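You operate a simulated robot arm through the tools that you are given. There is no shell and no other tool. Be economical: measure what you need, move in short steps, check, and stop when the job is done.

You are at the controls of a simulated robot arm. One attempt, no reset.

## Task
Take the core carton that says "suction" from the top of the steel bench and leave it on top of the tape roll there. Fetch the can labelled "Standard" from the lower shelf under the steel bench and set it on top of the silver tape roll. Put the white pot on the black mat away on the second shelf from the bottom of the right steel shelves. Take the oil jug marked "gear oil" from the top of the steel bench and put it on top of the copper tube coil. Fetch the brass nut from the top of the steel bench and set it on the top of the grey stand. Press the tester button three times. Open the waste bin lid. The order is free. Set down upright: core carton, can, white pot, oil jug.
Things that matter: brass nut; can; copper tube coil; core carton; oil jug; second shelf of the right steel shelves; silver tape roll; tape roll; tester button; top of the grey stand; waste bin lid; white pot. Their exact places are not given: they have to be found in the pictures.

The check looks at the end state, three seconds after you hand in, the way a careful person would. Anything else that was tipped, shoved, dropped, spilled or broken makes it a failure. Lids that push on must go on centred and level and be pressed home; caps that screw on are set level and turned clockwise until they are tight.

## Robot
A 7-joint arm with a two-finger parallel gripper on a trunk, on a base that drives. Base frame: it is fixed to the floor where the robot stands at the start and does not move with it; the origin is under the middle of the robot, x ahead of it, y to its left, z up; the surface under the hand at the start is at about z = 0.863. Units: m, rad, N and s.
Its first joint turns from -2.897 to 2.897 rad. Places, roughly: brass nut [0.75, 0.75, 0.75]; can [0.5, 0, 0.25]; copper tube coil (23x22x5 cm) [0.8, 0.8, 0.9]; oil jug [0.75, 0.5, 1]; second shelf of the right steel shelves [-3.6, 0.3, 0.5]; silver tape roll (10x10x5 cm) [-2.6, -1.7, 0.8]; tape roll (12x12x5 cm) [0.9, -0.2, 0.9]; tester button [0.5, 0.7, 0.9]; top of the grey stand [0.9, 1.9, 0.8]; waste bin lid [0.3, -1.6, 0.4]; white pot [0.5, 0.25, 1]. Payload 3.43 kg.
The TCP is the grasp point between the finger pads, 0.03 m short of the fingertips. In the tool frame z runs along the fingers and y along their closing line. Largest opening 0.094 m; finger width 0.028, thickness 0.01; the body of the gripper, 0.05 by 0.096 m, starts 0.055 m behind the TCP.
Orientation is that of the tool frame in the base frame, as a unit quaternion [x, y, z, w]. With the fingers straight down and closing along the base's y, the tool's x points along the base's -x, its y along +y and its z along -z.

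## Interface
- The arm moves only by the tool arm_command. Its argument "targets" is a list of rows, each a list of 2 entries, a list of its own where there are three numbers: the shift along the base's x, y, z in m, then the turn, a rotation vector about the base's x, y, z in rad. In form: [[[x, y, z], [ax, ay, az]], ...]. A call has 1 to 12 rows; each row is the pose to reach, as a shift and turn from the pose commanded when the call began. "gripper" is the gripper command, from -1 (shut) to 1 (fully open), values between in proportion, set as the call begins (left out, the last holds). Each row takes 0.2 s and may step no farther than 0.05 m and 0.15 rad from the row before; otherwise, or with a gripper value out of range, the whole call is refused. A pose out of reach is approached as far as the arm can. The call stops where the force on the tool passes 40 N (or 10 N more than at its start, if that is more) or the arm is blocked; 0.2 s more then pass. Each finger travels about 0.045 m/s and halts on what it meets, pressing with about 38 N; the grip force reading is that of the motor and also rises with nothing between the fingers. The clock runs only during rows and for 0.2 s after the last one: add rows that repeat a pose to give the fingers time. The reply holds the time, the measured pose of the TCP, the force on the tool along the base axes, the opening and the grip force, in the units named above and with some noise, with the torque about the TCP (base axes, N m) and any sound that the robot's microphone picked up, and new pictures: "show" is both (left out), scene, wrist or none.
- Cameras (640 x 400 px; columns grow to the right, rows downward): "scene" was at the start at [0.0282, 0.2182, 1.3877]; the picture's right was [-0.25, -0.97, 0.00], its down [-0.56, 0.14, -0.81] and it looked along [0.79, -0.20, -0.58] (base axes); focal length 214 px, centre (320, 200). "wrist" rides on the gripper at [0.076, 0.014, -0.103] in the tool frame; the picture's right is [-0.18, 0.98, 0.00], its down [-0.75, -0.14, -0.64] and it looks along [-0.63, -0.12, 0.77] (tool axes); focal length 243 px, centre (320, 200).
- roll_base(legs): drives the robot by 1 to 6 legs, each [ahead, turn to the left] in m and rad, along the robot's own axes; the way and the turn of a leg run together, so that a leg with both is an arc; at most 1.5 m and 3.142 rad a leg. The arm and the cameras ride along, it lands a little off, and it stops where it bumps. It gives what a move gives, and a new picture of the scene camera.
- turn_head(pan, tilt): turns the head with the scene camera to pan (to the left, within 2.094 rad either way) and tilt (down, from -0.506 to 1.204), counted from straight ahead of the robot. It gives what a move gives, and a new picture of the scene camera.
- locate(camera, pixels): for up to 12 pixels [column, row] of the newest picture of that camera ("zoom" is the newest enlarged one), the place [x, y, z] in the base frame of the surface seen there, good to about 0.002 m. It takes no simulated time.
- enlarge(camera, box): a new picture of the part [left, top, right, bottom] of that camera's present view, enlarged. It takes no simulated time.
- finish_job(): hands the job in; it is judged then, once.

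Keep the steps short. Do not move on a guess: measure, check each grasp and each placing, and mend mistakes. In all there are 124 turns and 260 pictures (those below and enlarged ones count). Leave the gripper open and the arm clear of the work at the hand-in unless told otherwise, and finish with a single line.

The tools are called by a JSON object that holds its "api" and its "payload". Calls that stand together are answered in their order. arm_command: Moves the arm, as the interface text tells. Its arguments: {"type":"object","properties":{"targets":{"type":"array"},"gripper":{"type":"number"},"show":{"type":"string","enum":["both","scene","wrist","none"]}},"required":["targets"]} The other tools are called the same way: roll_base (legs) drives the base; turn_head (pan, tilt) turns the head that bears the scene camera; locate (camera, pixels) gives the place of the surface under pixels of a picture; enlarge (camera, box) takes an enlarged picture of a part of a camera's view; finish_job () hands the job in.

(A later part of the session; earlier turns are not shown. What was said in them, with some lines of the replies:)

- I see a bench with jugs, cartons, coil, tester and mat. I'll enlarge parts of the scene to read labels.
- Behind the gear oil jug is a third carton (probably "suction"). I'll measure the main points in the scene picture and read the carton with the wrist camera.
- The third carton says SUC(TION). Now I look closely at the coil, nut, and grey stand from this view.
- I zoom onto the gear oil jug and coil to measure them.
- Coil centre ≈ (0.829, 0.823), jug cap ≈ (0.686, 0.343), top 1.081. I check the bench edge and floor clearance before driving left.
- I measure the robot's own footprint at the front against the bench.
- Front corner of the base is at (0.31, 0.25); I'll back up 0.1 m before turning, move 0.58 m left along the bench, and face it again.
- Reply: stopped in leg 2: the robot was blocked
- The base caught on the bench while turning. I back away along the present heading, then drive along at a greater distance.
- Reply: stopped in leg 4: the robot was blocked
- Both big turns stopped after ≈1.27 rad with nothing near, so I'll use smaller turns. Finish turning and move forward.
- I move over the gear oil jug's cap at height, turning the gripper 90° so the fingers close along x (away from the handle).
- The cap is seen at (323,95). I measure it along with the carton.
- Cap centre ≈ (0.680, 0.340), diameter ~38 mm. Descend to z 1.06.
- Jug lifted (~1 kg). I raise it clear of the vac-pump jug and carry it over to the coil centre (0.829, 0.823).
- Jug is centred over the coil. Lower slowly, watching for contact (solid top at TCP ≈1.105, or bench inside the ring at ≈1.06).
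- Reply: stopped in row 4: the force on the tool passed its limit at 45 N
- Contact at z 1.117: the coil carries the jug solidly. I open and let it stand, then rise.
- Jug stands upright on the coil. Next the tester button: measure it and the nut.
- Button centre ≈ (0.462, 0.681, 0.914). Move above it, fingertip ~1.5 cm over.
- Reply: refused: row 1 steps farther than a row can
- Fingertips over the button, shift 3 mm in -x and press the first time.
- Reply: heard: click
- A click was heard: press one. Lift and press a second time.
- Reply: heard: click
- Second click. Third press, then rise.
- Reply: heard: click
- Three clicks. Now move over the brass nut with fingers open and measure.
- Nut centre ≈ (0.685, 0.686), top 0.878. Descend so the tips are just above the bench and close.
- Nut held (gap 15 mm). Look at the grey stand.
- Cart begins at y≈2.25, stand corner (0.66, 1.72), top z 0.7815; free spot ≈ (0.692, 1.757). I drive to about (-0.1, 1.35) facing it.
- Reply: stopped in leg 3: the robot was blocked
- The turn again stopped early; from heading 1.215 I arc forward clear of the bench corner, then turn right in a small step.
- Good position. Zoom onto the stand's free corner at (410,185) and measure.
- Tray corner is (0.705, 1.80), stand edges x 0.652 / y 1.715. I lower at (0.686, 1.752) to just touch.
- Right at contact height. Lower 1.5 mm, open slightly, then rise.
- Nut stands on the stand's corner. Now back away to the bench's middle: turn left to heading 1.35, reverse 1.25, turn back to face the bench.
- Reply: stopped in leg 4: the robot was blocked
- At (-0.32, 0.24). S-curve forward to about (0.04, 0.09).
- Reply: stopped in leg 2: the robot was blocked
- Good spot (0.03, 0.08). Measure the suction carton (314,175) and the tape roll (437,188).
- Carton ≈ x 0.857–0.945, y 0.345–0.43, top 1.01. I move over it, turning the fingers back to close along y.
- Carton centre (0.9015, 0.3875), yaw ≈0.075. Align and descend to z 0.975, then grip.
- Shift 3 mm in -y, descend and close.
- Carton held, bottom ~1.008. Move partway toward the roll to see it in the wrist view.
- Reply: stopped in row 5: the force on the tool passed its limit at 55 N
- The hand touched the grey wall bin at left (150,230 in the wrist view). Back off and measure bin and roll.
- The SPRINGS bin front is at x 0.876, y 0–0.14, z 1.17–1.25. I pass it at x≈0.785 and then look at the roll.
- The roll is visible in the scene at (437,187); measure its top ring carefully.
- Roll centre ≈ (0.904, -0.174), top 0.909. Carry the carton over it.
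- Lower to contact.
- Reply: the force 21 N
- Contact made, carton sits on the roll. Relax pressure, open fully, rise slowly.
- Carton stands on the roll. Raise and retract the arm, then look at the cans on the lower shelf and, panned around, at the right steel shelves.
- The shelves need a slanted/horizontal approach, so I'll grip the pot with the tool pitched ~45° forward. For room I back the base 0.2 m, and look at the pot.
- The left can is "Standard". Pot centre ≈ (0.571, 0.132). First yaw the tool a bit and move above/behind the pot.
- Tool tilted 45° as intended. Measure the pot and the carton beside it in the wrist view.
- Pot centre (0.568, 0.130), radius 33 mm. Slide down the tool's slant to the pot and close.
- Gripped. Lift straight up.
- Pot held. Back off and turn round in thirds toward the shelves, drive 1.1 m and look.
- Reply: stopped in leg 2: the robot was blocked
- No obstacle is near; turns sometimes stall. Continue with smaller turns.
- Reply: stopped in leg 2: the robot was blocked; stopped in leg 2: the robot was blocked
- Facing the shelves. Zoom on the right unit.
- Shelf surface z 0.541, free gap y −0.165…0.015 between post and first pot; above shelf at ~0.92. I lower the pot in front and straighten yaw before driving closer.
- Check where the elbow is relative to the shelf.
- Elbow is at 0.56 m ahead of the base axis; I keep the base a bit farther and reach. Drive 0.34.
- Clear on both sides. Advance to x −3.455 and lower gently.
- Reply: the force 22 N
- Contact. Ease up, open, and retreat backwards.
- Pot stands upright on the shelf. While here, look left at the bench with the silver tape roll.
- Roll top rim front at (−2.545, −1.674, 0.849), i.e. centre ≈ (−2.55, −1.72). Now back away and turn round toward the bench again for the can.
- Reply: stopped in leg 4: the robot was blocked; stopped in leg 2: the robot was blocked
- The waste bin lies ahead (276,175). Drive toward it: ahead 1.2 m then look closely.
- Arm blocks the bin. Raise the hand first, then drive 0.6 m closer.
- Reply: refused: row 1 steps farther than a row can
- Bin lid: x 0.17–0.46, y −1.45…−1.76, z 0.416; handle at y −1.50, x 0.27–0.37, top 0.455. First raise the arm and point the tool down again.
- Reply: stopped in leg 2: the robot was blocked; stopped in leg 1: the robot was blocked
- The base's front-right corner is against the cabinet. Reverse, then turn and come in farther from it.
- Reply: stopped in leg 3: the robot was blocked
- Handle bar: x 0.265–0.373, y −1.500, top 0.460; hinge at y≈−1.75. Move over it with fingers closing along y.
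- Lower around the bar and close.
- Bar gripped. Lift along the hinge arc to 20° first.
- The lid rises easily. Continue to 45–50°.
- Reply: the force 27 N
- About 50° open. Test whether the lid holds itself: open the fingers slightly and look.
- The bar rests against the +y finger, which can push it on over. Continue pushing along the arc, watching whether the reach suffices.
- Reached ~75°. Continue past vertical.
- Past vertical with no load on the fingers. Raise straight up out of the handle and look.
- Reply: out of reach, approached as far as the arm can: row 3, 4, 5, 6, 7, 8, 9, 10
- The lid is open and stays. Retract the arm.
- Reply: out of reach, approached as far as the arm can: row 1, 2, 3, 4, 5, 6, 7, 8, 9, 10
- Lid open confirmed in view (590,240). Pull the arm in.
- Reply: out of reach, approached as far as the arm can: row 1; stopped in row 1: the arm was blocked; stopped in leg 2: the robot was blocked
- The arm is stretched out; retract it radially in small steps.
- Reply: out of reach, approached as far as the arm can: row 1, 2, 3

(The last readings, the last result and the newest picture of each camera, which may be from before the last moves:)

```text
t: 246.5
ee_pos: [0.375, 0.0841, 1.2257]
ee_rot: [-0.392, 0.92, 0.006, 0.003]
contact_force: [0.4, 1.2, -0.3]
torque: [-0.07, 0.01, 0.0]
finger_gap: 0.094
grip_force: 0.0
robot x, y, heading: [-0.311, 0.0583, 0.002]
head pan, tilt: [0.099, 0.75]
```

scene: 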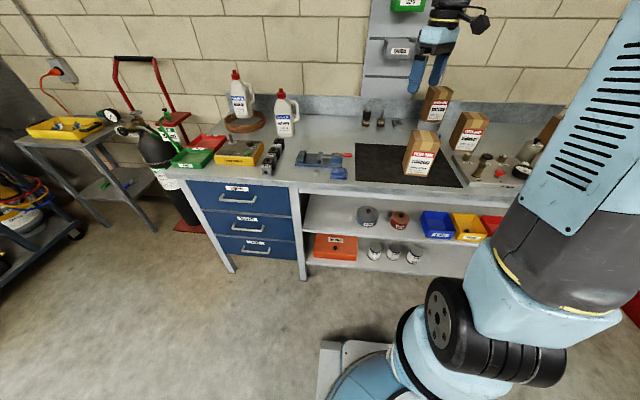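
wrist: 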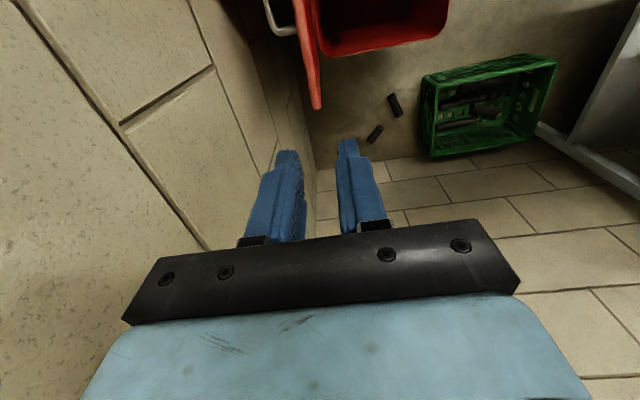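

At (−0.31, 0.06). Back 0.1 m, then straighten the tool and measure the cans again.

{"api": "roll_base", "payload": {"legs": [[-0.1, 0]]}}

{"api": "arm_command", "payload": {"targets": [[[-0.02, -0.006, 0], [0, 0, -0.134]], [[-0.04, -0.012, 0], [0, 0, -0.268]], [[-0.06, -0.018, 0], [0, 0, -0.402]], [[-0.08, -0.024, 0], [0, 0, -0.537]], [[-0.1, -0.03, 0], [0, 0, -0.671]], [[-0.12, -0.036, 0], [0, 0, -0.806]], [[-0.12, -0.036, 0], [0, 0, -0.806]]], "gripper": 1, "show": "none"}}

{"api": "arm_command", "payload": {"targets": [[[0, 0, -0.044], [0, -0.131, 0]], [[0, 0, -0.088], [0, -0.262, 0]], [[0, 0, -0.132], [0, -0.393, 0]], [[0, 0, -0.176], [0, -0.524, 0]], [[0, 0, -0.22], [0, -0.655, 0]], [[0, 0, -0.264], [0, -0.785, 0]], [[0, 0, -0.308], [0, -0.916, 0]], [[0, 0, -0.352], [0, -1.047, 0]], [[0, 0, -0.4], [0, -1.047, 0]], [[0, 0, -0.445], [0, -1.047, 0]], [[0, 0, -0.49], [0, -1.047, 0]]]}}

```text
t: 247.7
ee_pos: [0.2747, 0.0827, 1.2267]
ee_rot: [-0.391, 0.92, 0.007, 0.004]
contact_force: [-0.4, 0.6, 0.1]
torque: [-0.02, 0.01, -0.01]
finger_gap: 0.094
grip_force: 0.0
robot x, y, heading: [-0.4092, 0.0586, -0.0]
head pan, tilt: [0.099, 0.75]
```

scene: 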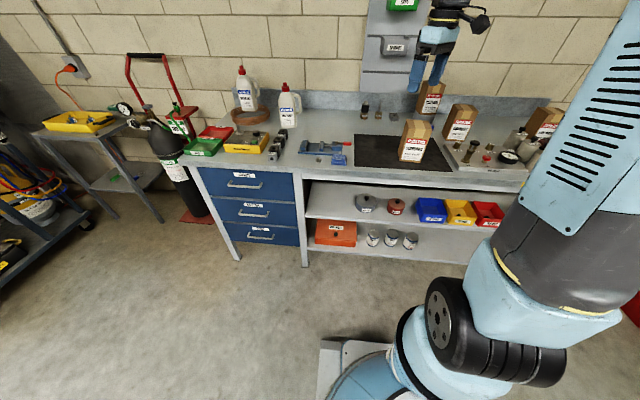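

```text
t: 249.3
ee_pos: [0.1523, 0.0458, 1.2292]
ee_rot: [0.002, 1.0, 0.006, 0.006]
contact_force: [0.6, 0.2, -0.4]
torque: [-0.02, 0.01, -0.02]
finger_gap: 0.094
grip_force: 0.0
robot x, y, heading: [-0.4107, 0.0559, -0.001]
head pan, tilt: [0.099, 0.75]
```

```text
t: 251.7
ee_pos: [0.2258, 0.0432, 0.7033]
ee_rot: [0.002, 0.859, 0.009, 0.511]
contact_force: [-4.2, -2.9, -5.6]
torque: [0.08, -0.54, 0.2]
finger_gap: 0.094
grip_force: 0.1
out of reach, approached as far as the arm can: row 5, 6, 7, 8, 9, 10, 11
robot x, y, heading: [-0.411, 0.0552, 0.002]
head pan, tilt: [0.099, 0.75]
```

scene: 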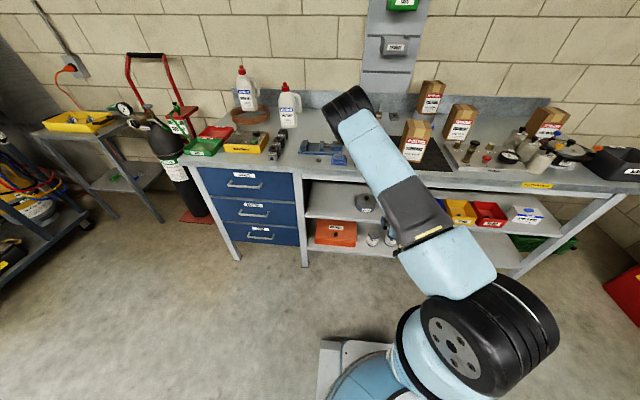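
wrist: 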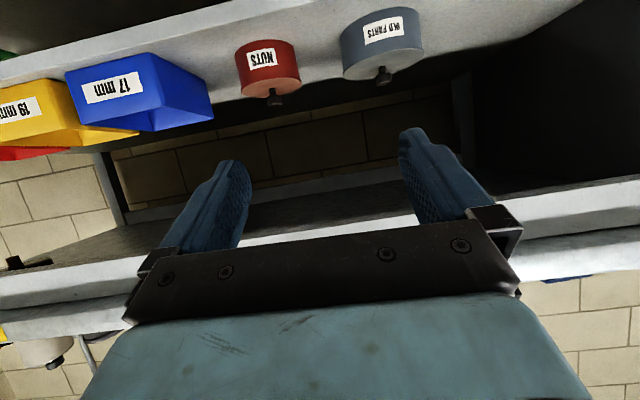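

Tool is pitched 60°. Lower in front of the bench edge to can height, staying at x ≤ 0.27.

{"api": "arm_command", "payload": {"targets": [[[0.045, 0, 0], [0, 0, 0]], [[0.09, 0, 0], [0, 0, 0]], [[0.1, 0, -0.045], [0, 0, 0]], [[0.105, 0, -0.09], [0, 0, 0]], [[0.11, 0, -0.135], [0, 0, 0]], [[0.11, 0, -0.18], [0, 0, 0]], [[0.11, 0, -0.225], [0, 0, 0]], [[0.11, 0, -0.27], [0, 0, 0]], [[0.11, 0, -0.315], [0, 0, 0]], [[0.11, 0, -0.36], [0, 0, 0]], [[0.11, 0, -0.4], [0, 0, 0]], [[0.11, 0, -0.4], [0, 0, 0]]]}}

```text
t: 254.3
ee_pos: [0.3315, 0.0392, 0.2989]
ee_rot: [-0.001, 0.864, 0.005, 0.504]
contact_force: [-1.2, 0.6, -0.7]
torque: [-0.03, 0.01, -0.02]
finger_gap: 0.0941
grip_force: 0.1
robot x, y, heading: [-0.4089, 0.0563, -0.002]
head pan, tilt: [0.099, 0.75]
```

scene: 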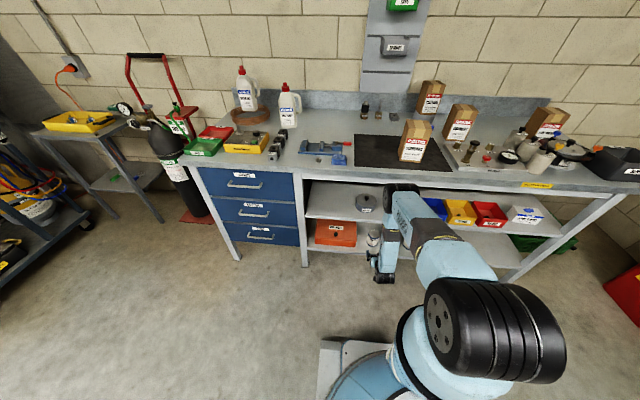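
wrist: 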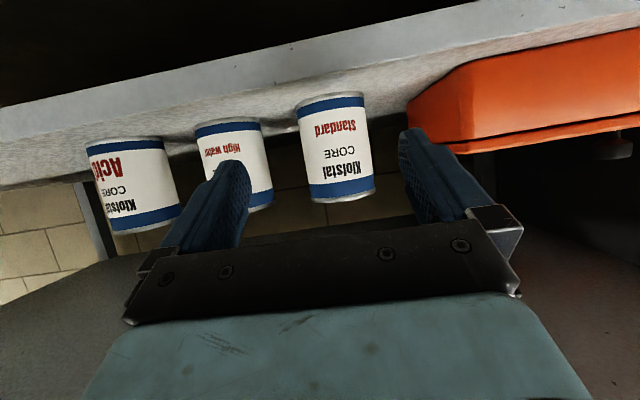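

The Standard can is right ahead (335,150). Measure it and its neighbours.

{"api": "locate", "payload": {"camera": "wrist", "pixels": [[336, 140], [301, 130], [367, 125], [310, 190], [373, 180], [340, 190], [262, 185], [264, 150], [415, 100], [340, 105]]}}

```text
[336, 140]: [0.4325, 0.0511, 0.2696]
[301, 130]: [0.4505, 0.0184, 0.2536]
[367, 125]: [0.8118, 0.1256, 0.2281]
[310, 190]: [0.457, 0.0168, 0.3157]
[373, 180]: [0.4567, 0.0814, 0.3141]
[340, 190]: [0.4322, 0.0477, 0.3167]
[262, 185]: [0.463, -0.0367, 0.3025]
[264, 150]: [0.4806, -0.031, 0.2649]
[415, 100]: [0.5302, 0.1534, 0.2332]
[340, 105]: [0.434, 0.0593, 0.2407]
```

Can centre (0.467, 0.0495), radius 34 mm. Align and advance.

{"api": "arm_command", "payload": {"targets": [[[0.0, 0.0103, -0.008], [0, 0, 0]], [[0.03, 0.0103, -0.012], [0, 0, 0]], [[0.065, 0.0103, -0.014], [0, 0, 0]], [[0.1, 0.0103, -0.014], [0, 0, 0]], [[0.134, 0.0103, -0.014], [0, 0, 0]], [[0.134, 0.0103, -0.014], [0, 0, 0]]], "show": "wrist"}}

{"api": "arm_command", "payload": {"targets": [[[0, 0, 0], [0, 0, 0]], [[0, 0, 0], [0, 0, 0]], [[0, 0, 0], [0, 0, 0]], [[0, 0, 0], [0, 0, 0]], [[0, 0, 0], [0, 0, 0]]], "gripper": -1, "show": "wrist"}}

```text
t: 255.7
ee_pos: [0.4655, 0.052, 0.2835]
ee_rot: [-0.001, 0.863, 0.005, 0.505]
contact_force: [-0.8, 0.0, -0.9]
torque: [-0.03, 0.01, 0.02]
finger_gap: 0.0942
grip_force: 0.1
robot x, y, heading: [-0.4105, 0.0602, -0.002]
head pan, tilt: [0.099, 0.75]
```

wrist: 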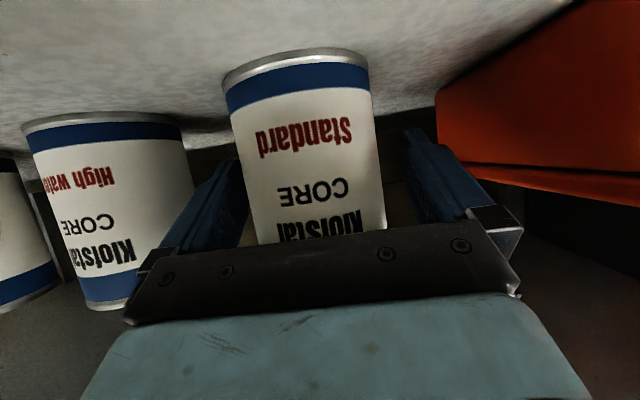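

```text
t: 256.9
ee_pos: [0.4661, 0.052, 0.2838]
ee_rot: [-0.002, 0.864, 0.006, 0.504]
contact_force: [0.9, -0.9, 0.1]
torque: [-0.03, 0.0, 0.02]
finger_gap: 0.0725
grip_force: 38.3
robot x, y, heading: [-0.4093, 0.0539, -0.002]
head pan, tilt: [0.099, 0.75]
```

wrist: 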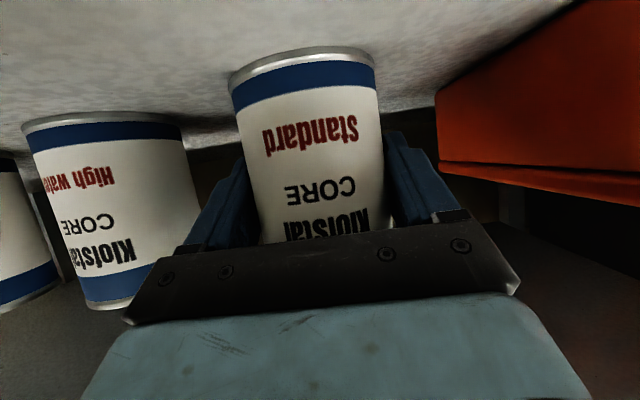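

Gripped. Lift 3 cm and pull out, then rise in front of the bench.

{"api": "arm_command", "payload": {"targets": [[[0, 0, 0.015], [0, 0, 0]], [[0, 0, 0.03], [0, 0, 0]], [[-0.04, 0, 0.03], [0, 0, 0]], [[-0.08, 0, 0.03], [0, 0, 0]], [[-0.12, 0, 0.03], [0, 0, 0]], [[-0.16, 0, 0.03], [0, 0, 0]], [[-0.18, 0, 0.05], [0, 0, 0]], [[-0.2, 0, 0.09], [0, 0, 0]], [[-0.21, 0, 0.13], [0, 0, 0]], [[-0.22, 0, 0.17], [0, 0, 0]]]}}

```text
t: 259.1
ee_pos: [0.2481, 0.0503, 0.4568]
ee_rot: [-0.002, 0.864, 0.005, 0.504]
contact_force: [-0.2, 0.4, -4.2]
torque: [0.0, 0.0, -0.01]
finger_gap: 0.0725
grip_force: 38.1
robot x, y, heading: [-0.4098, 0.0581, -0.002]
head pan, tilt: [0.099, 0.75]
```

scene: 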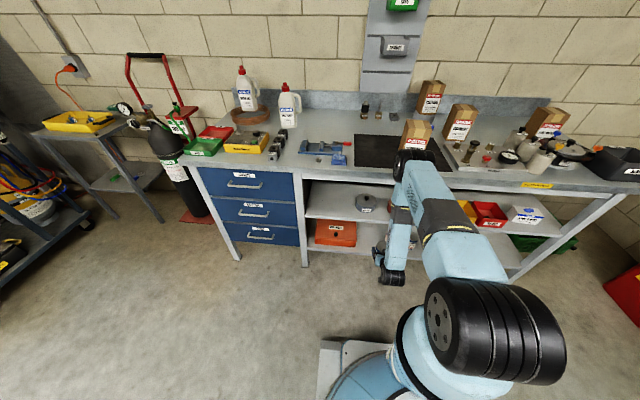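
wrist: 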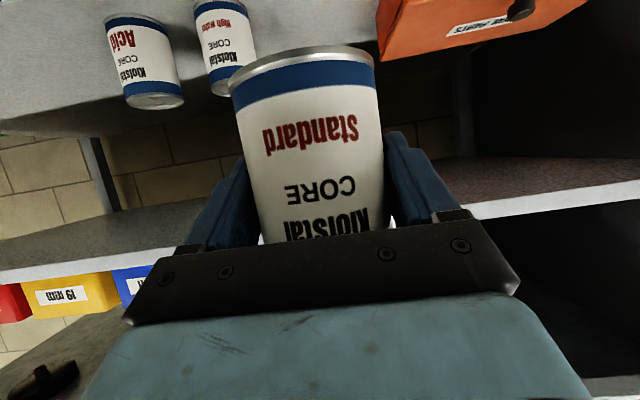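

Can held (~0.4 kg). Drive backwards 2 m, clear of the bench, then check.

{"api": "roll_base", "payload": {"legs": [[-1.0, 0], [-1.0, 0], [0.1, -0.5], [0.1, -0.5]]}}

```text
t: 272.5
ee_pos: [-1.9384, -0.5721, 0.4566]
ee_rot: [0.42, 0.754, -0.243, 0.443]
contact_force: [-2.4, -0.8, -4.9]
torque: [0.07, -0.01, 0.07]
finger_gap: 0.0726
grip_force: 37.9
robot x, y, heading: [-2.2187, 0.0272, -0.997]
head pan, tilt: [0.099, 0.75]
```

scene: 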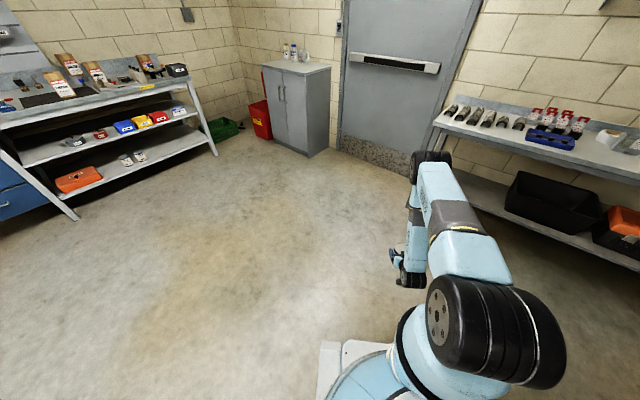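

{"api": "roll_base", "payload": {"legs": [[0.1, -0.45], [0.1, -0.45], [0.3, 0]]}}

{"api": "arm_command", "payload": {"targets": [[[0, 0, 0.045], [0, 0, 0]], [[0, 0, 0.09], [0, 0, 0]], [[0, 0, 0.135], [0, 0, 0]], [[0, 0, 0.18], [0, 0, 0]], [[0, 0, 0.225], [0, 0, 0]], [[0, 0, 0.27], [0, 0, 0]], [[0, 0, 0.315], [0, 0, 0]], [[0, 0, 0.36], [0, 0, 0]], [[0, 0, 0.405], [0, 0, 0]], [[0, 0, 0.45], [0, 0, 0]], [[0, 0, 0.495], [0, 0, 0]], [[0, 0, 0.54], [0, 0, 0]]], "show": "none"}}

{"api": "turn_head", "payload": {"pan": 0.1, "tilt": 0.55}}

```text
t: 273.1
ee_pos: [-2.0064, -0.6118, 0.4594]
ee_rot: [0.43, 0.748, -0.263, 0.431]
contact_force: [0.8, -0.3, -4.3]
torque: [0.02, 0.02, -0.02]
finger_gap: 0.0722
grip_force: 37.8
robot x, y, heading: [-2.2148, 0.0266, -1.003]
head pan, tilt: [0.099, 0.75]
stopped in leg 1: the force on the tool passed its limit at 67 N (the readings are from after the stop); the commanded pose is now the measured one
```

scene: 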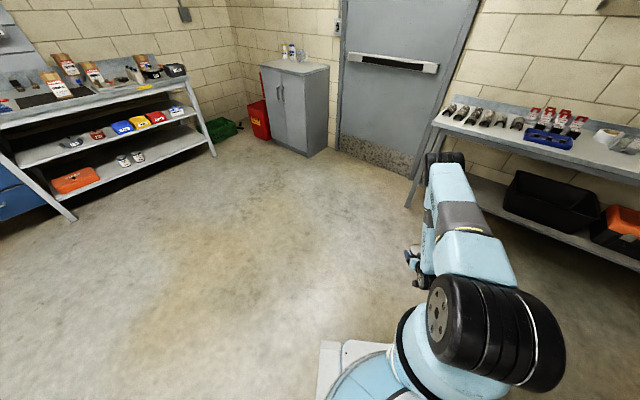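

```text
t: 275.8
ee_pos: [-2.0033, -0.6148, 0.9997]
ee_rot: [0.43, 0.749, -0.262, 0.43]
contact_force: [-0.2, -1.2, -5.7]
torque: [0.02, 0.03, 0.0]
finger_gap: 0.072
grip_force: 38.0
out of reach, approached as far as the arm can: row 9, 10
robot x, y, heading: [-2.2134, 0.0226, -1.0]
head pan, tilt: [0.099, 0.75]
```

```text
t: 276.5
ee_pos: [-2.0036, -0.6144, 0.9993]
ee_rot: [0.429, 0.749, -0.262, 0.431]
contact_force: [0.5, 0.5, -4.8]
torque: [0.01, 0.01, 0.02]
finger_gap: 0.0722
grip_force: 37.8
robot x, y, heading: [-2.2162, 0.0255, -1.004]
head pan, tilt: [0.099, 0.55]
```

scene: 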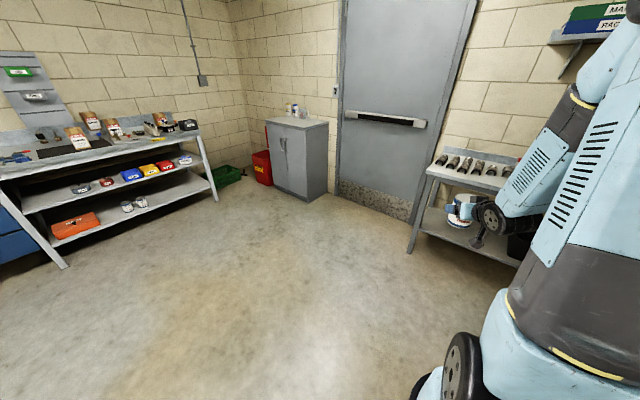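

The base stopped on a jolt (67 N) though nothing is near; check that the can is still properly held.

{"api": "enlarge", "payload": {"camera": "wrist", "box": [120, 20, 520, 270]}}

{"api": "turn_head", "payload": {"pan": -0.3, "tilt": 0.9}}

```text
1.60 times, centred on (320, 145) of wrist
```

zoom: 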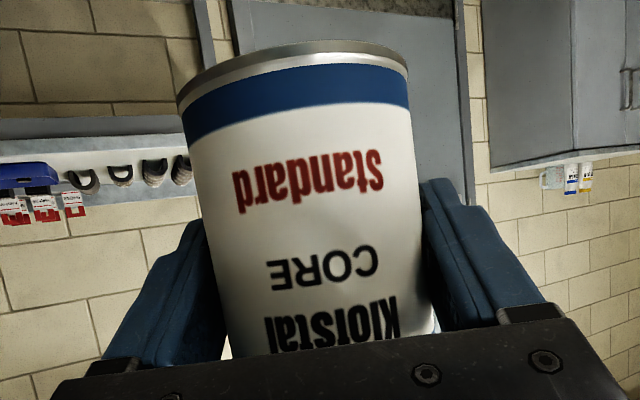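

```text
t: 277.4
ee_pos: [-2.0038, -0.6136, 0.9988]
ee_rot: [0.429, 0.748, -0.263, 0.432]
contact_force: [0.9, 0.5, -3.9]
torque: [0.02, 0.03, -0.02]
finger_gap: 0.0724
grip_force: 37.8
robot x, y, heading: [-2.219, 0.0249, -1.01]
head pan, tilt: [-0.3, 0.901]
```

scene: 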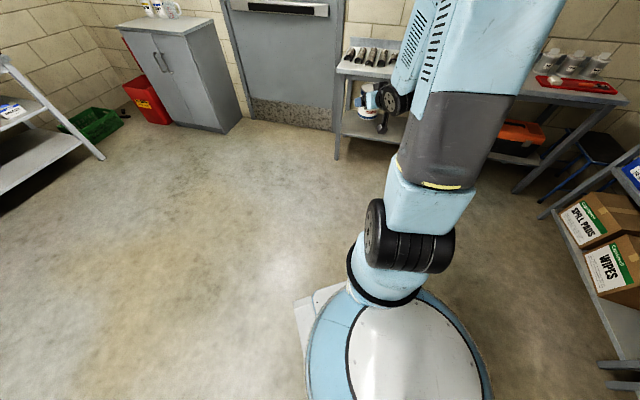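

Can held well. Continue turning right and forward with the hand at z 1.0.

{"api": "roll_base", "payload": {"legs": [[0.05, -0.4], [0.05, -0.4], [0.4, -0.1]]}}

{"api": "turn_head", "payload": {"pan": 0.2, "tilt": 0.6}}

```text
t: 280.2
ee_pos: [-2.4677, -0.6834, 1.0005]
ee_rot: [0.669, 0.544, -0.4, 0.31]
contact_force: [0.1, 0.6, -4.5]
torque: [0.0, -0.01, -0.02]
finger_gap: 0.072
grip_force: 38.0
robot x, y, heading: [-2.1516, -0.0715, -1.77]
head pan, tilt: [-0.3, 0.901]
stopped in leg 2: the robot was blocked; the commanded pose is now the measured one
```

scene: 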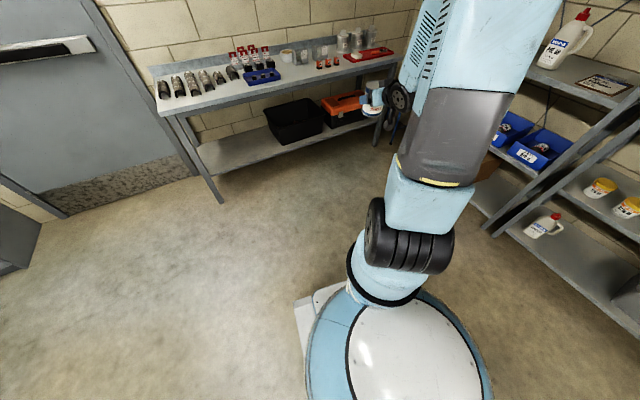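

```text
t: 281.2
ee_pos: [-2.4677, -0.6818, 1.0005]
ee_rot: [0.669, 0.545, -0.4, 0.309]
contact_force: [0.0, -0.4, -4.4]
torque: [0.01, -0.02, -0.01]
finger_gap: 0.0724
grip_force: 37.9
robot x, y, heading: [-2.1515, -0.0714, -1.772]
head pan, tilt: [0.201, 0.6]
```

scene: 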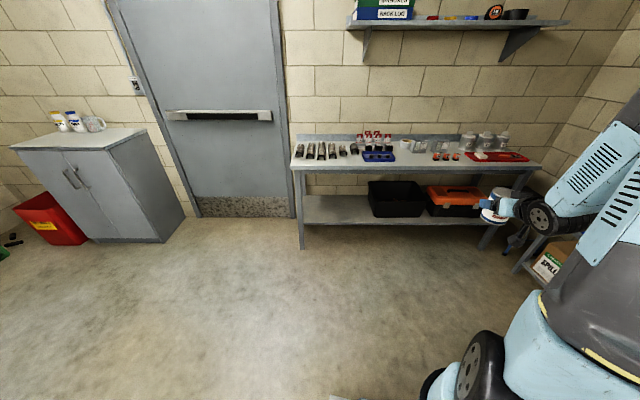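

Drive 0.72 forward toward the roll.

{"api": "roll_base", "payload": {"legs": [[0.72, 0.0]]}}

{"api": "turn_head", "payload": {"pan": 0.0, "tilt": 0.7}}

{"api": "enlarge", "payload": {"camera": "scene", "box": [240, 80, 440, 220]}}

```text
t: 285.1
ee_pos: [-2.6083, -1.3891, 1.001]
ee_rot: [0.669, 0.545, -0.4, 0.31]
contact_force: [0.9, -0.2, -4.8]
torque: [0.01, 0.06, 0.01]
finger_gap: 0.0724
grip_force: 37.4
robot x, y, heading: [-2.2936, -0.7786, -1.768]
head pan, tilt: [0.201, 0.6]
```

scene: 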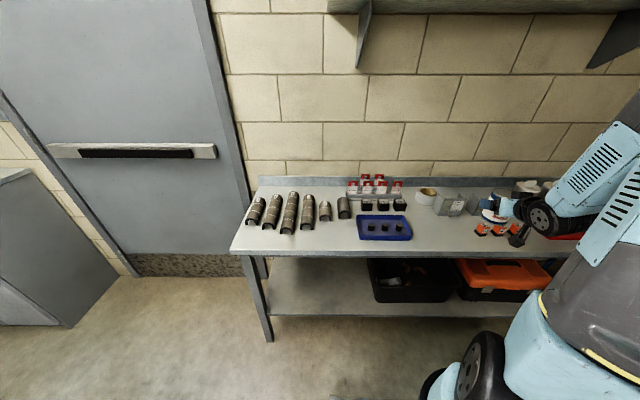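

```text
t: 285.9
ee_pos: [-2.6094, -1.3891, 1.0014]
ee_rot: [0.669, 0.545, -0.4, 0.309]
contact_force: [0.5, 0.1, -4.8]
torque: [0.01, -0.02, 0.0]
finger_gap: 0.0722
grip_force: 38.0
robot x, y, heading: [-2.2945, -0.7755, -1.772]
head pan, tilt: [0.0, 0.7]
```

scene: 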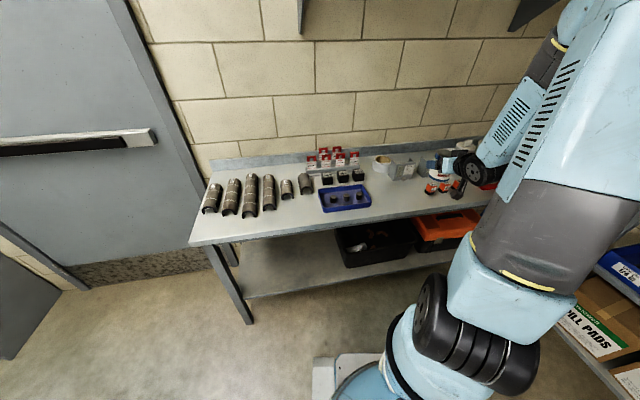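

```text
2.86 times, centred on (340, 150) of scene
```

zoom: 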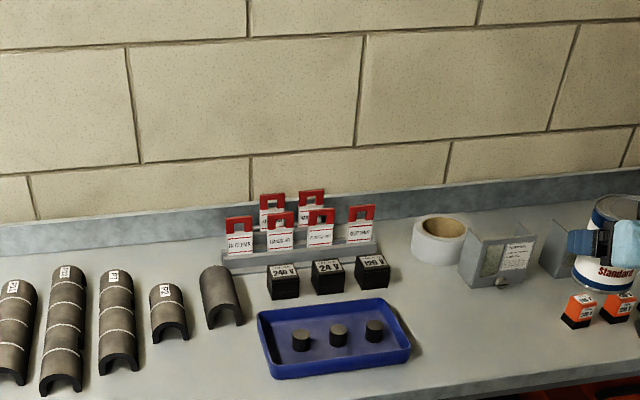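

{"api": "enlarge", "payload": {"camera": "scene", "box": [360, 145, 430, 190]}}

{"api": "locate", "payload": {"camera": "zoom", "pixels": [[120, 110], [280, 115], [200, 85], [200, 160], [130, 140], [265, 145], [150, 90], [250, 92], [310, 120], [420, 130], [330, 175], [230, 158]]}}

```text
8.89 times, centred on (395, 168) of scene
```

zoom: 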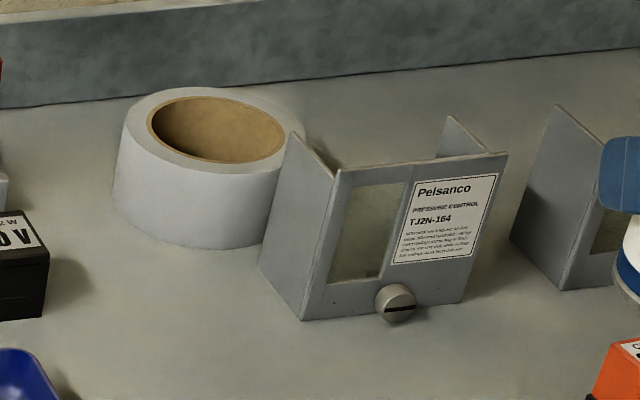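

```text
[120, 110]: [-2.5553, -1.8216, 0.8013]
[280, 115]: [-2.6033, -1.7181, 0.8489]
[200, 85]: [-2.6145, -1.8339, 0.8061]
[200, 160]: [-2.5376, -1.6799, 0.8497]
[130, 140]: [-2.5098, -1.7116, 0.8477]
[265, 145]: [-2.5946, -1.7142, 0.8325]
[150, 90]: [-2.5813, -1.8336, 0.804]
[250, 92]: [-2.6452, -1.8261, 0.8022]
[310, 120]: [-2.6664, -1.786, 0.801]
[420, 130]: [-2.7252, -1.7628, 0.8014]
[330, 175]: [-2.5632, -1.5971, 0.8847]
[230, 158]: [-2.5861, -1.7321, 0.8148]
```

Roll centre (−2.556, −1.722), top 0.8497; the pressure control next to it tops at ~0.885. Carry the can over at z 1.0, yawing slightly and levelling by 1.2°.

{"api": "arm_command", "payload": {"targets": [[[0.007, -0.042, 0], [-0.0005, -0.003, -0.028]], [[0.0134, -0.083, 0], [-0.001, -0.005, -0.056]], [[0.02, -0.125, 0], [-0.0015, -0.008, -0.084]], [[0.0267, -0.167, 0], [-0.002, -0.01, -0.112]], [[0.0334, -0.208, 0], [-0.0025, -0.013, -0.14]], [[0.04, -0.25, 0], [-0.003, -0.016, -0.169]], [[0.0467, -0.291, 0], [-0.0035, -0.018, -0.197]], [[0.0534, -0.333, 0], [-0.004, -0.021, -0.225]], [[0.0534, -0.333, 0], [-0.004, -0.021, -0.225]]]}}

{"api": "enlarge", "payload": {"camera": "scene", "box": [340, 110, 450, 200]}}

```text
t: 287.9
ee_pos: [-2.5524, -1.7218, 1.0013]
ee_rot: [0.729, 0.463, -0.426, 0.27]
contact_force: [0.0, 0.1, -5.1]
torque: [0.03, -0.03, -0.01]
finger_gap: 0.0724
grip_force: 37.9
robot x, y, heading: [-2.2912, -0.7793, -1.774]
head pan, tilt: [0.0, 0.7]
```

scene: 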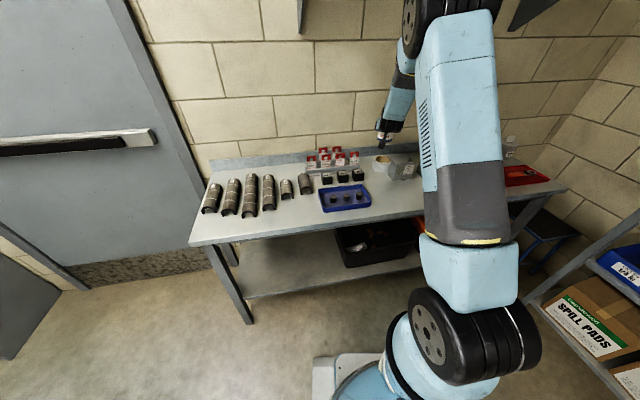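
wrist: 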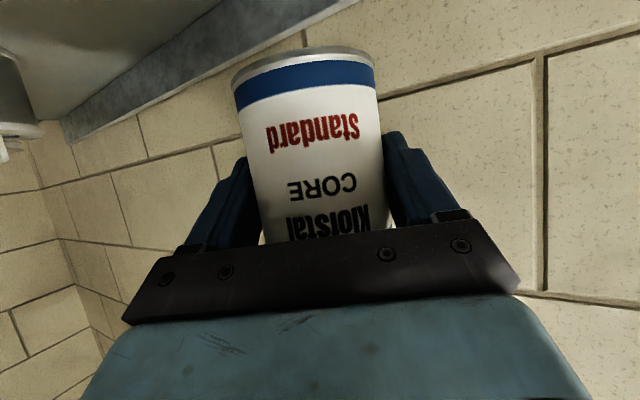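

```text
4.44 times, centred on (395, 155) of scene
```

zoom: 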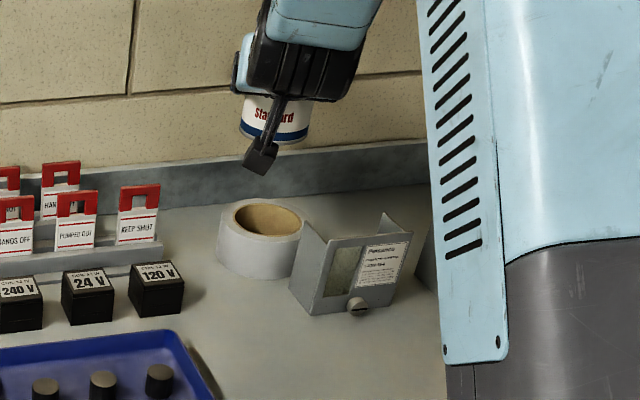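

Level now. Check the height of the camera block hanging below the hand and of the pressure control.

{"api": "locate", "payload": {"camera": "zoom", "pixels": [[258, 165], [265, 155], [275, 130], [300, 225], [383, 215], [330, 243], [263, 207], [222, 225], [296, 225], [240, 240]]}}

```text
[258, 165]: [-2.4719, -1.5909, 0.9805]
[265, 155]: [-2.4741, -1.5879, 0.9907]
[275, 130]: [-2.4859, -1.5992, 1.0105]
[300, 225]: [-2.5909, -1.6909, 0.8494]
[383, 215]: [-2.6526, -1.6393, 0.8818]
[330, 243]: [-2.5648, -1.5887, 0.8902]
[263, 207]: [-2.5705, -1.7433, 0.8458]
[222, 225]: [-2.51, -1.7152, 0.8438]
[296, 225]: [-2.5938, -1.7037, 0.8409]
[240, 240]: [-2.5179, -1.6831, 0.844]
```

Everything clears. Lower onto the roll.

{"api": "arm_command", "payload": {"targets": [[[-0.004, 0, -0.04], [0, 0, 0]], [[-0.004, 0, -0.075], [0, 0, 0]], [[-0.004, 0, -0.088], [0, 0, 0]], [[-0.004, 0, -0.093], [0, 0, 0]], [[-0.004, 0, -0.096], [0, 0, 0]], [[-0.004, 0, -0.099], [0, 0, 0]]], "show": "scene"}}

{"api": "enlarge", "payload": {"camera": "scene", "box": [340, 110, 450, 200]}}

```text
t: 289.3
ee_pos: [-2.5589, -1.7235, 0.9033]
ee_rot: [0.729, 0.461, -0.428, 0.27]
contact_force: [3.0, 2.4, 11.2]
torque: [0.39, -0.55, 0.0]
finger_gap: 0.0723
grip_force: 37.6
robot x, y, heading: [-2.2938, -0.7771, -1.768]
head pan, tilt: [0.0, 0.7]
```

scene: 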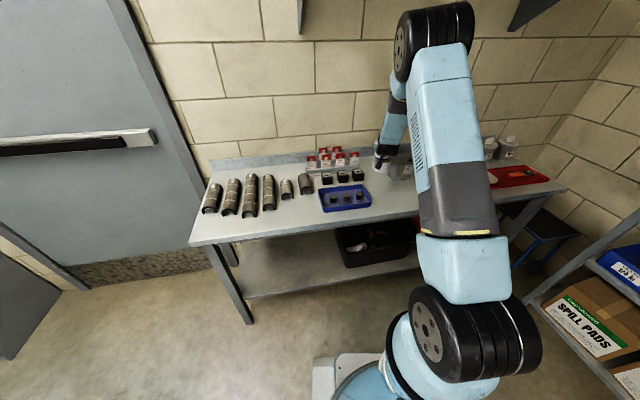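

```text
4.44 times, centred on (395, 155) of scene
```

zoom: 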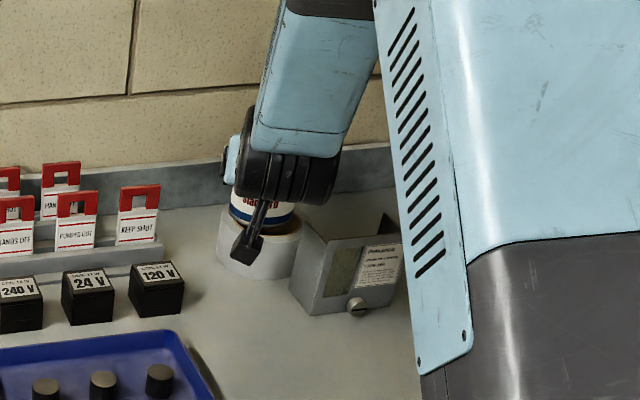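

Contact at the expected height, can is on the roll. Release and retreat along the tool axis.

{"api": "arm_command", "payload": {"targets": [[[0, 0, 0.001], [0, 0, 0]], [[0, 0, 0.001], [0, 0, 0]], [[0, 0, 0.001], [0, 0, 0]], [[0, 0, 0.001], [0, 0, 0]]], "gripper": 0.85, "show": "wrist"}}

{"api": "arm_command", "payload": {"targets": [[[0.007, 0.016, 0.01], [0, 0, 0]], [[0.018, 0.039, 0.025], [0, 0, 0]], [[0.032, 0.071, 0.045], [0, 0, 0]], [[0.047, 0.103, 0.065], [0, 0, 0]], [[0.06, 0.135, 0.085], [0, 0, 0]], [[0.07, 0.17, 0.11], [0, 0, 0]], [[0.08, 0.2, 0.14], [0, 0, 0]], [[0.08, 0.22, 0.18], [0, 0, 0]]]}}

{"api": "enlarge", "payload": {"camera": "scene", "box": [340, 110, 450, 200]}}

```text
t: 290.3
ee_pos: [-2.5601, -1.7237, 0.9024]
ee_rot: [0.73, 0.462, -0.427, 0.269]
contact_force: [0.0, -0.8, -0.7]
torque: [-0.02, 0.0, 0.01]
finger_gap: 0.0871
grip_force: 0.1
robot x, y, heading: [-2.2915, -0.7774, -1.768]
head pan, tilt: [0.0, 0.7]
```

wrist: 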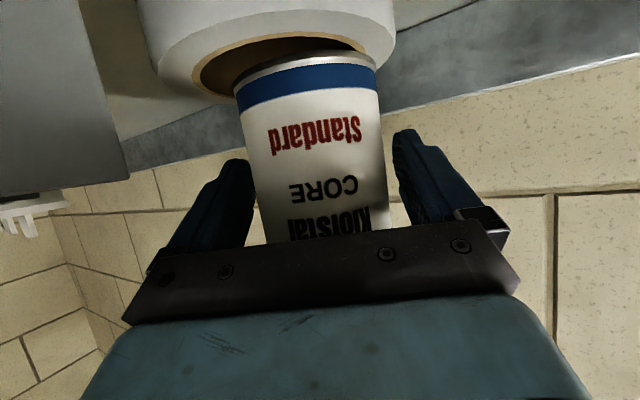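

```text
t: 292.1
ee_pos: [-2.4795, -1.5033, 1.0814]
ee_rot: [0.729, 0.463, -0.426, 0.27]
contact_force: [0.4, -0.7, -0.3]
torque: [-0.03, 0.01, 0.02]
finger_gap: 0.0869
grip_force: 0.0
robot x, y, heading: [-2.2934, -0.7767, -1.771]
head pan, tilt: [0.0, 0.7]
```

scene: 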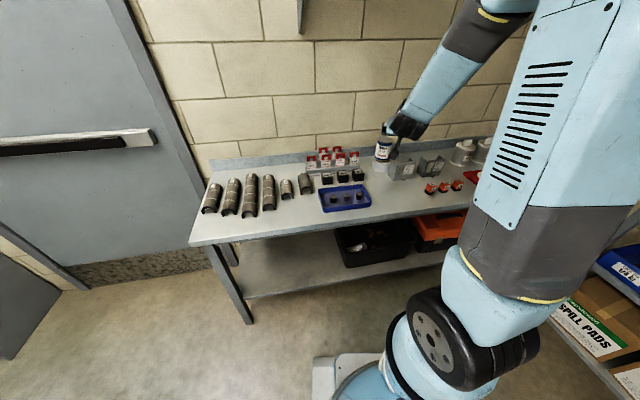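
wrist: 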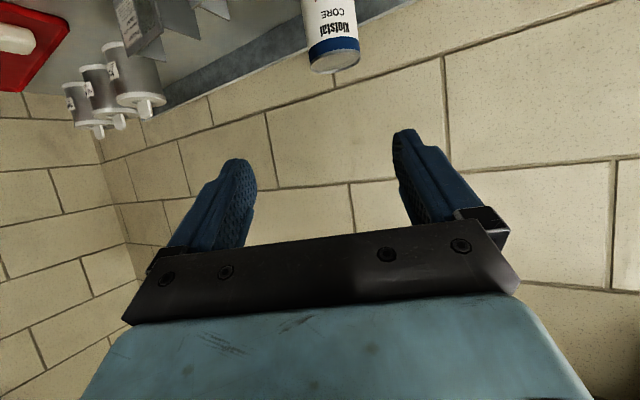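

```text
4.44 times, centred on (395, 155) of scene
```

zoom: 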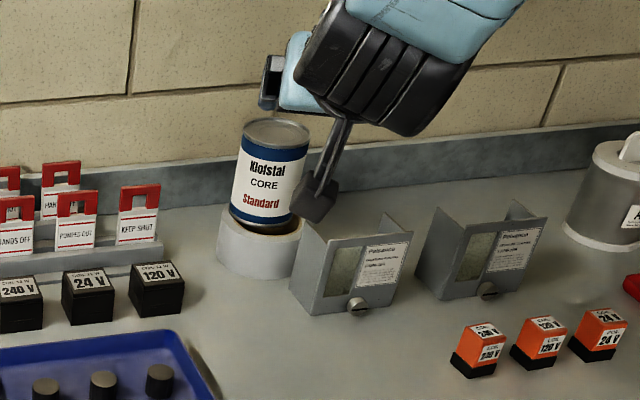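

{"api": "enlarge", "payload": {"camera": "scene", "box": [365, 130, 425, 185]}}

{"api": "locate", "payload": {"camera": "zoom", "pixels": [[200, 80], [140, 85], [255, 85], [200, 65], [200, 98], [115, 210], [190, 235], [220, 225], [110, 235], [120, 150], [240, 160]]}}

```text
7.27 times, centred on (395, 158) of scene
```

zoom: 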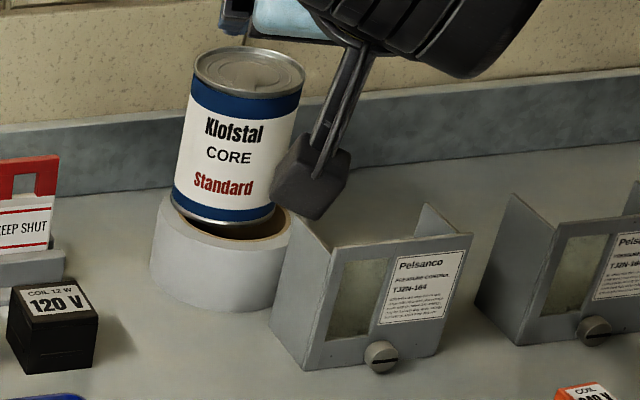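

```text
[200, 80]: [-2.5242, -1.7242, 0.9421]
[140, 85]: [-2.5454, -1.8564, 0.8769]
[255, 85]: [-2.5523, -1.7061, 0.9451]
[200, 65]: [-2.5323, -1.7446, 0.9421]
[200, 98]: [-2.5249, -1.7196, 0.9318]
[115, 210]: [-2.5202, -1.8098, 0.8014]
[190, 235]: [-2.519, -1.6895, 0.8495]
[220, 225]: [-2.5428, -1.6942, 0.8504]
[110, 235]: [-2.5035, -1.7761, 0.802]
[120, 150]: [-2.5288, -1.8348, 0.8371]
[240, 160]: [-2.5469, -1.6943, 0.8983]
```

The can stands upright on the roll (top z ≈0.943). Open fully, pull the arm up, back away and take a last look at the bin and bench.

{"api": "arm_command", "payload": {"targets": [[[0, 0.04, 0.02], [0, 0, 0]], [[0, 0.08, 0.04], [0, 0, 0]], [[0, 0.12, 0.06], [0, 0, 0]], [[0, 0.14, 0.08], [0, 0, 0]]], "gripper": 1, "show": "none"}}

{"api": "roll_base", "payload": {"legs": [[-0.4, 0]]}}

{"api": "enlarge", "payload": {"camera": "scene", "box": [240, 80, 440, 220]}}

{"api": "turn_head", "payload": {"pan": 1.5, "tilt": 0.3}}

{"api": "enlarge", "payload": {"camera": "scene", "box": [140, 100, 520, 300]}}

```text
t: 293.1
ee_pos: [-2.4791, -1.3644, 1.1632]
ee_rot: [0.729, 0.463, -0.427, 0.27]
contact_force: [-0.5, -0.4, 0.8]
torque: [0.01, -0.02, 0.0]
finger_gap: 0.094
grip_force: 0.1
robot x, y, heading: [-2.2944, -0.777, -1.772]
head pan, tilt: [0.0, 0.7]
```

```text
t: 295.6
ee_pos: [-2.4027, -0.9674, 1.1642]
ee_rot: [0.73, 0.461, -0.427, 0.269]
contact_force: [-0.5, 0.8, 0.4]
torque: [0.0, 0.03, 0.01]
finger_gap: 0.0941
grip_force: 0.0
robot x, y, heading: [-2.2143, -0.3838, -1.776]
head pan, tilt: [0.0, 0.7]
```

scene: 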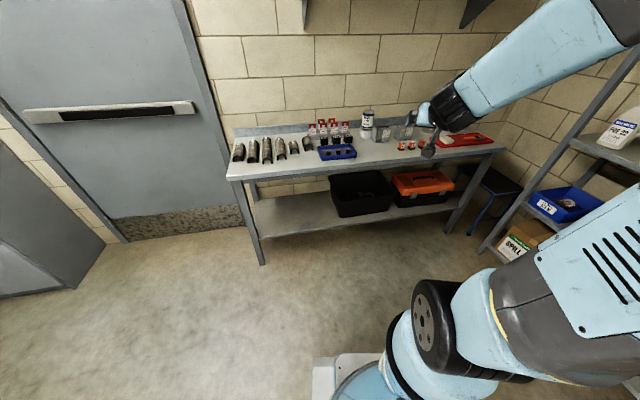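

```text
2.86 times, centred on (340, 150) of scene
```

zoom: 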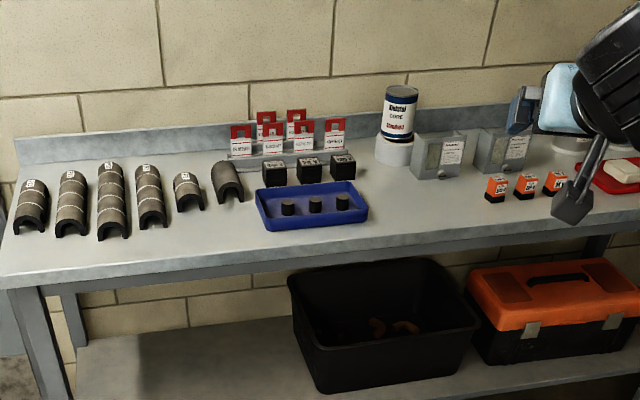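

```text
t: 297.2
ee_pos: [-2.4018, -0.969, 1.1628]
ee_rot: [0.731, 0.46, -0.427, 0.268]
contact_force: [-0.7, 0.6, -0.4]
torque: [-0.01, -0.03, 0.0]
finger_gap: 0.094
grip_force: 0.1
robot x, y, heading: [-2.2099, -0.3844, -1.777]
head pan, tilt: [1.499, 0.3]
```

scene: 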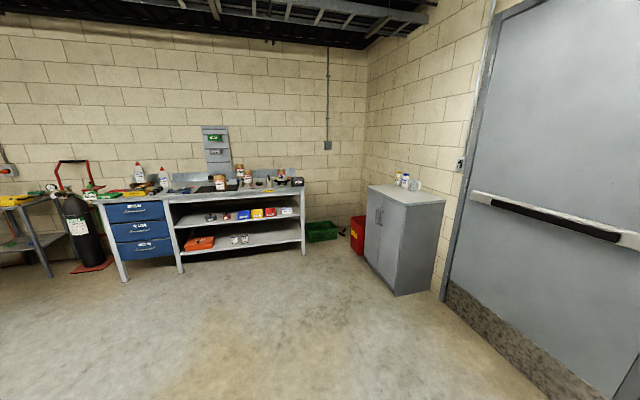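

```text
1.68 times, centred on (330, 200) of scene
```

zoom: 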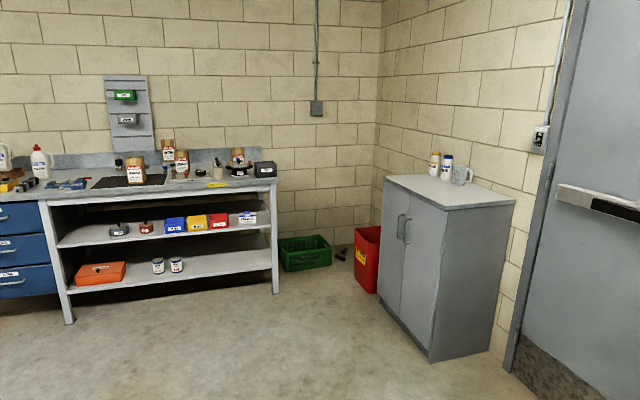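

{"api": "enlarge", "payload": {"camera": "scene", "box": [330, 195, 390, 260]}}

{"api": "enlarge", "payload": {"camera": "scene", "box": [90, 150, 310, 230]}}

```text
6.15 times, centred on (360, 228) of scene
```

zoom: 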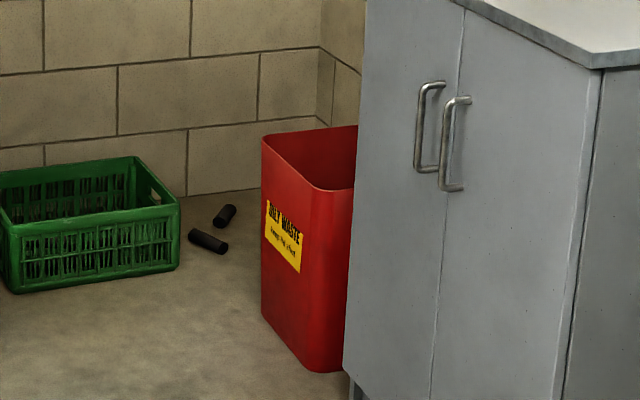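

```text
2.91 times, centred on (200, 190) of scene
```

zoom: 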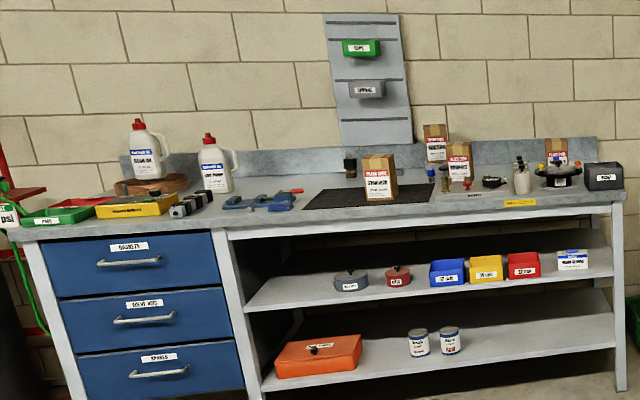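

Bin open, jug, carton and the rest stand as placed. Handing in.

{"api": "finish_job", "payload": {}}

```text
The job is handed in.
```

All seven jobs are done and handed in: carton, can, pot, jug and nut are where you asked, the tester button clicked three times, and the waste bin lid is open.
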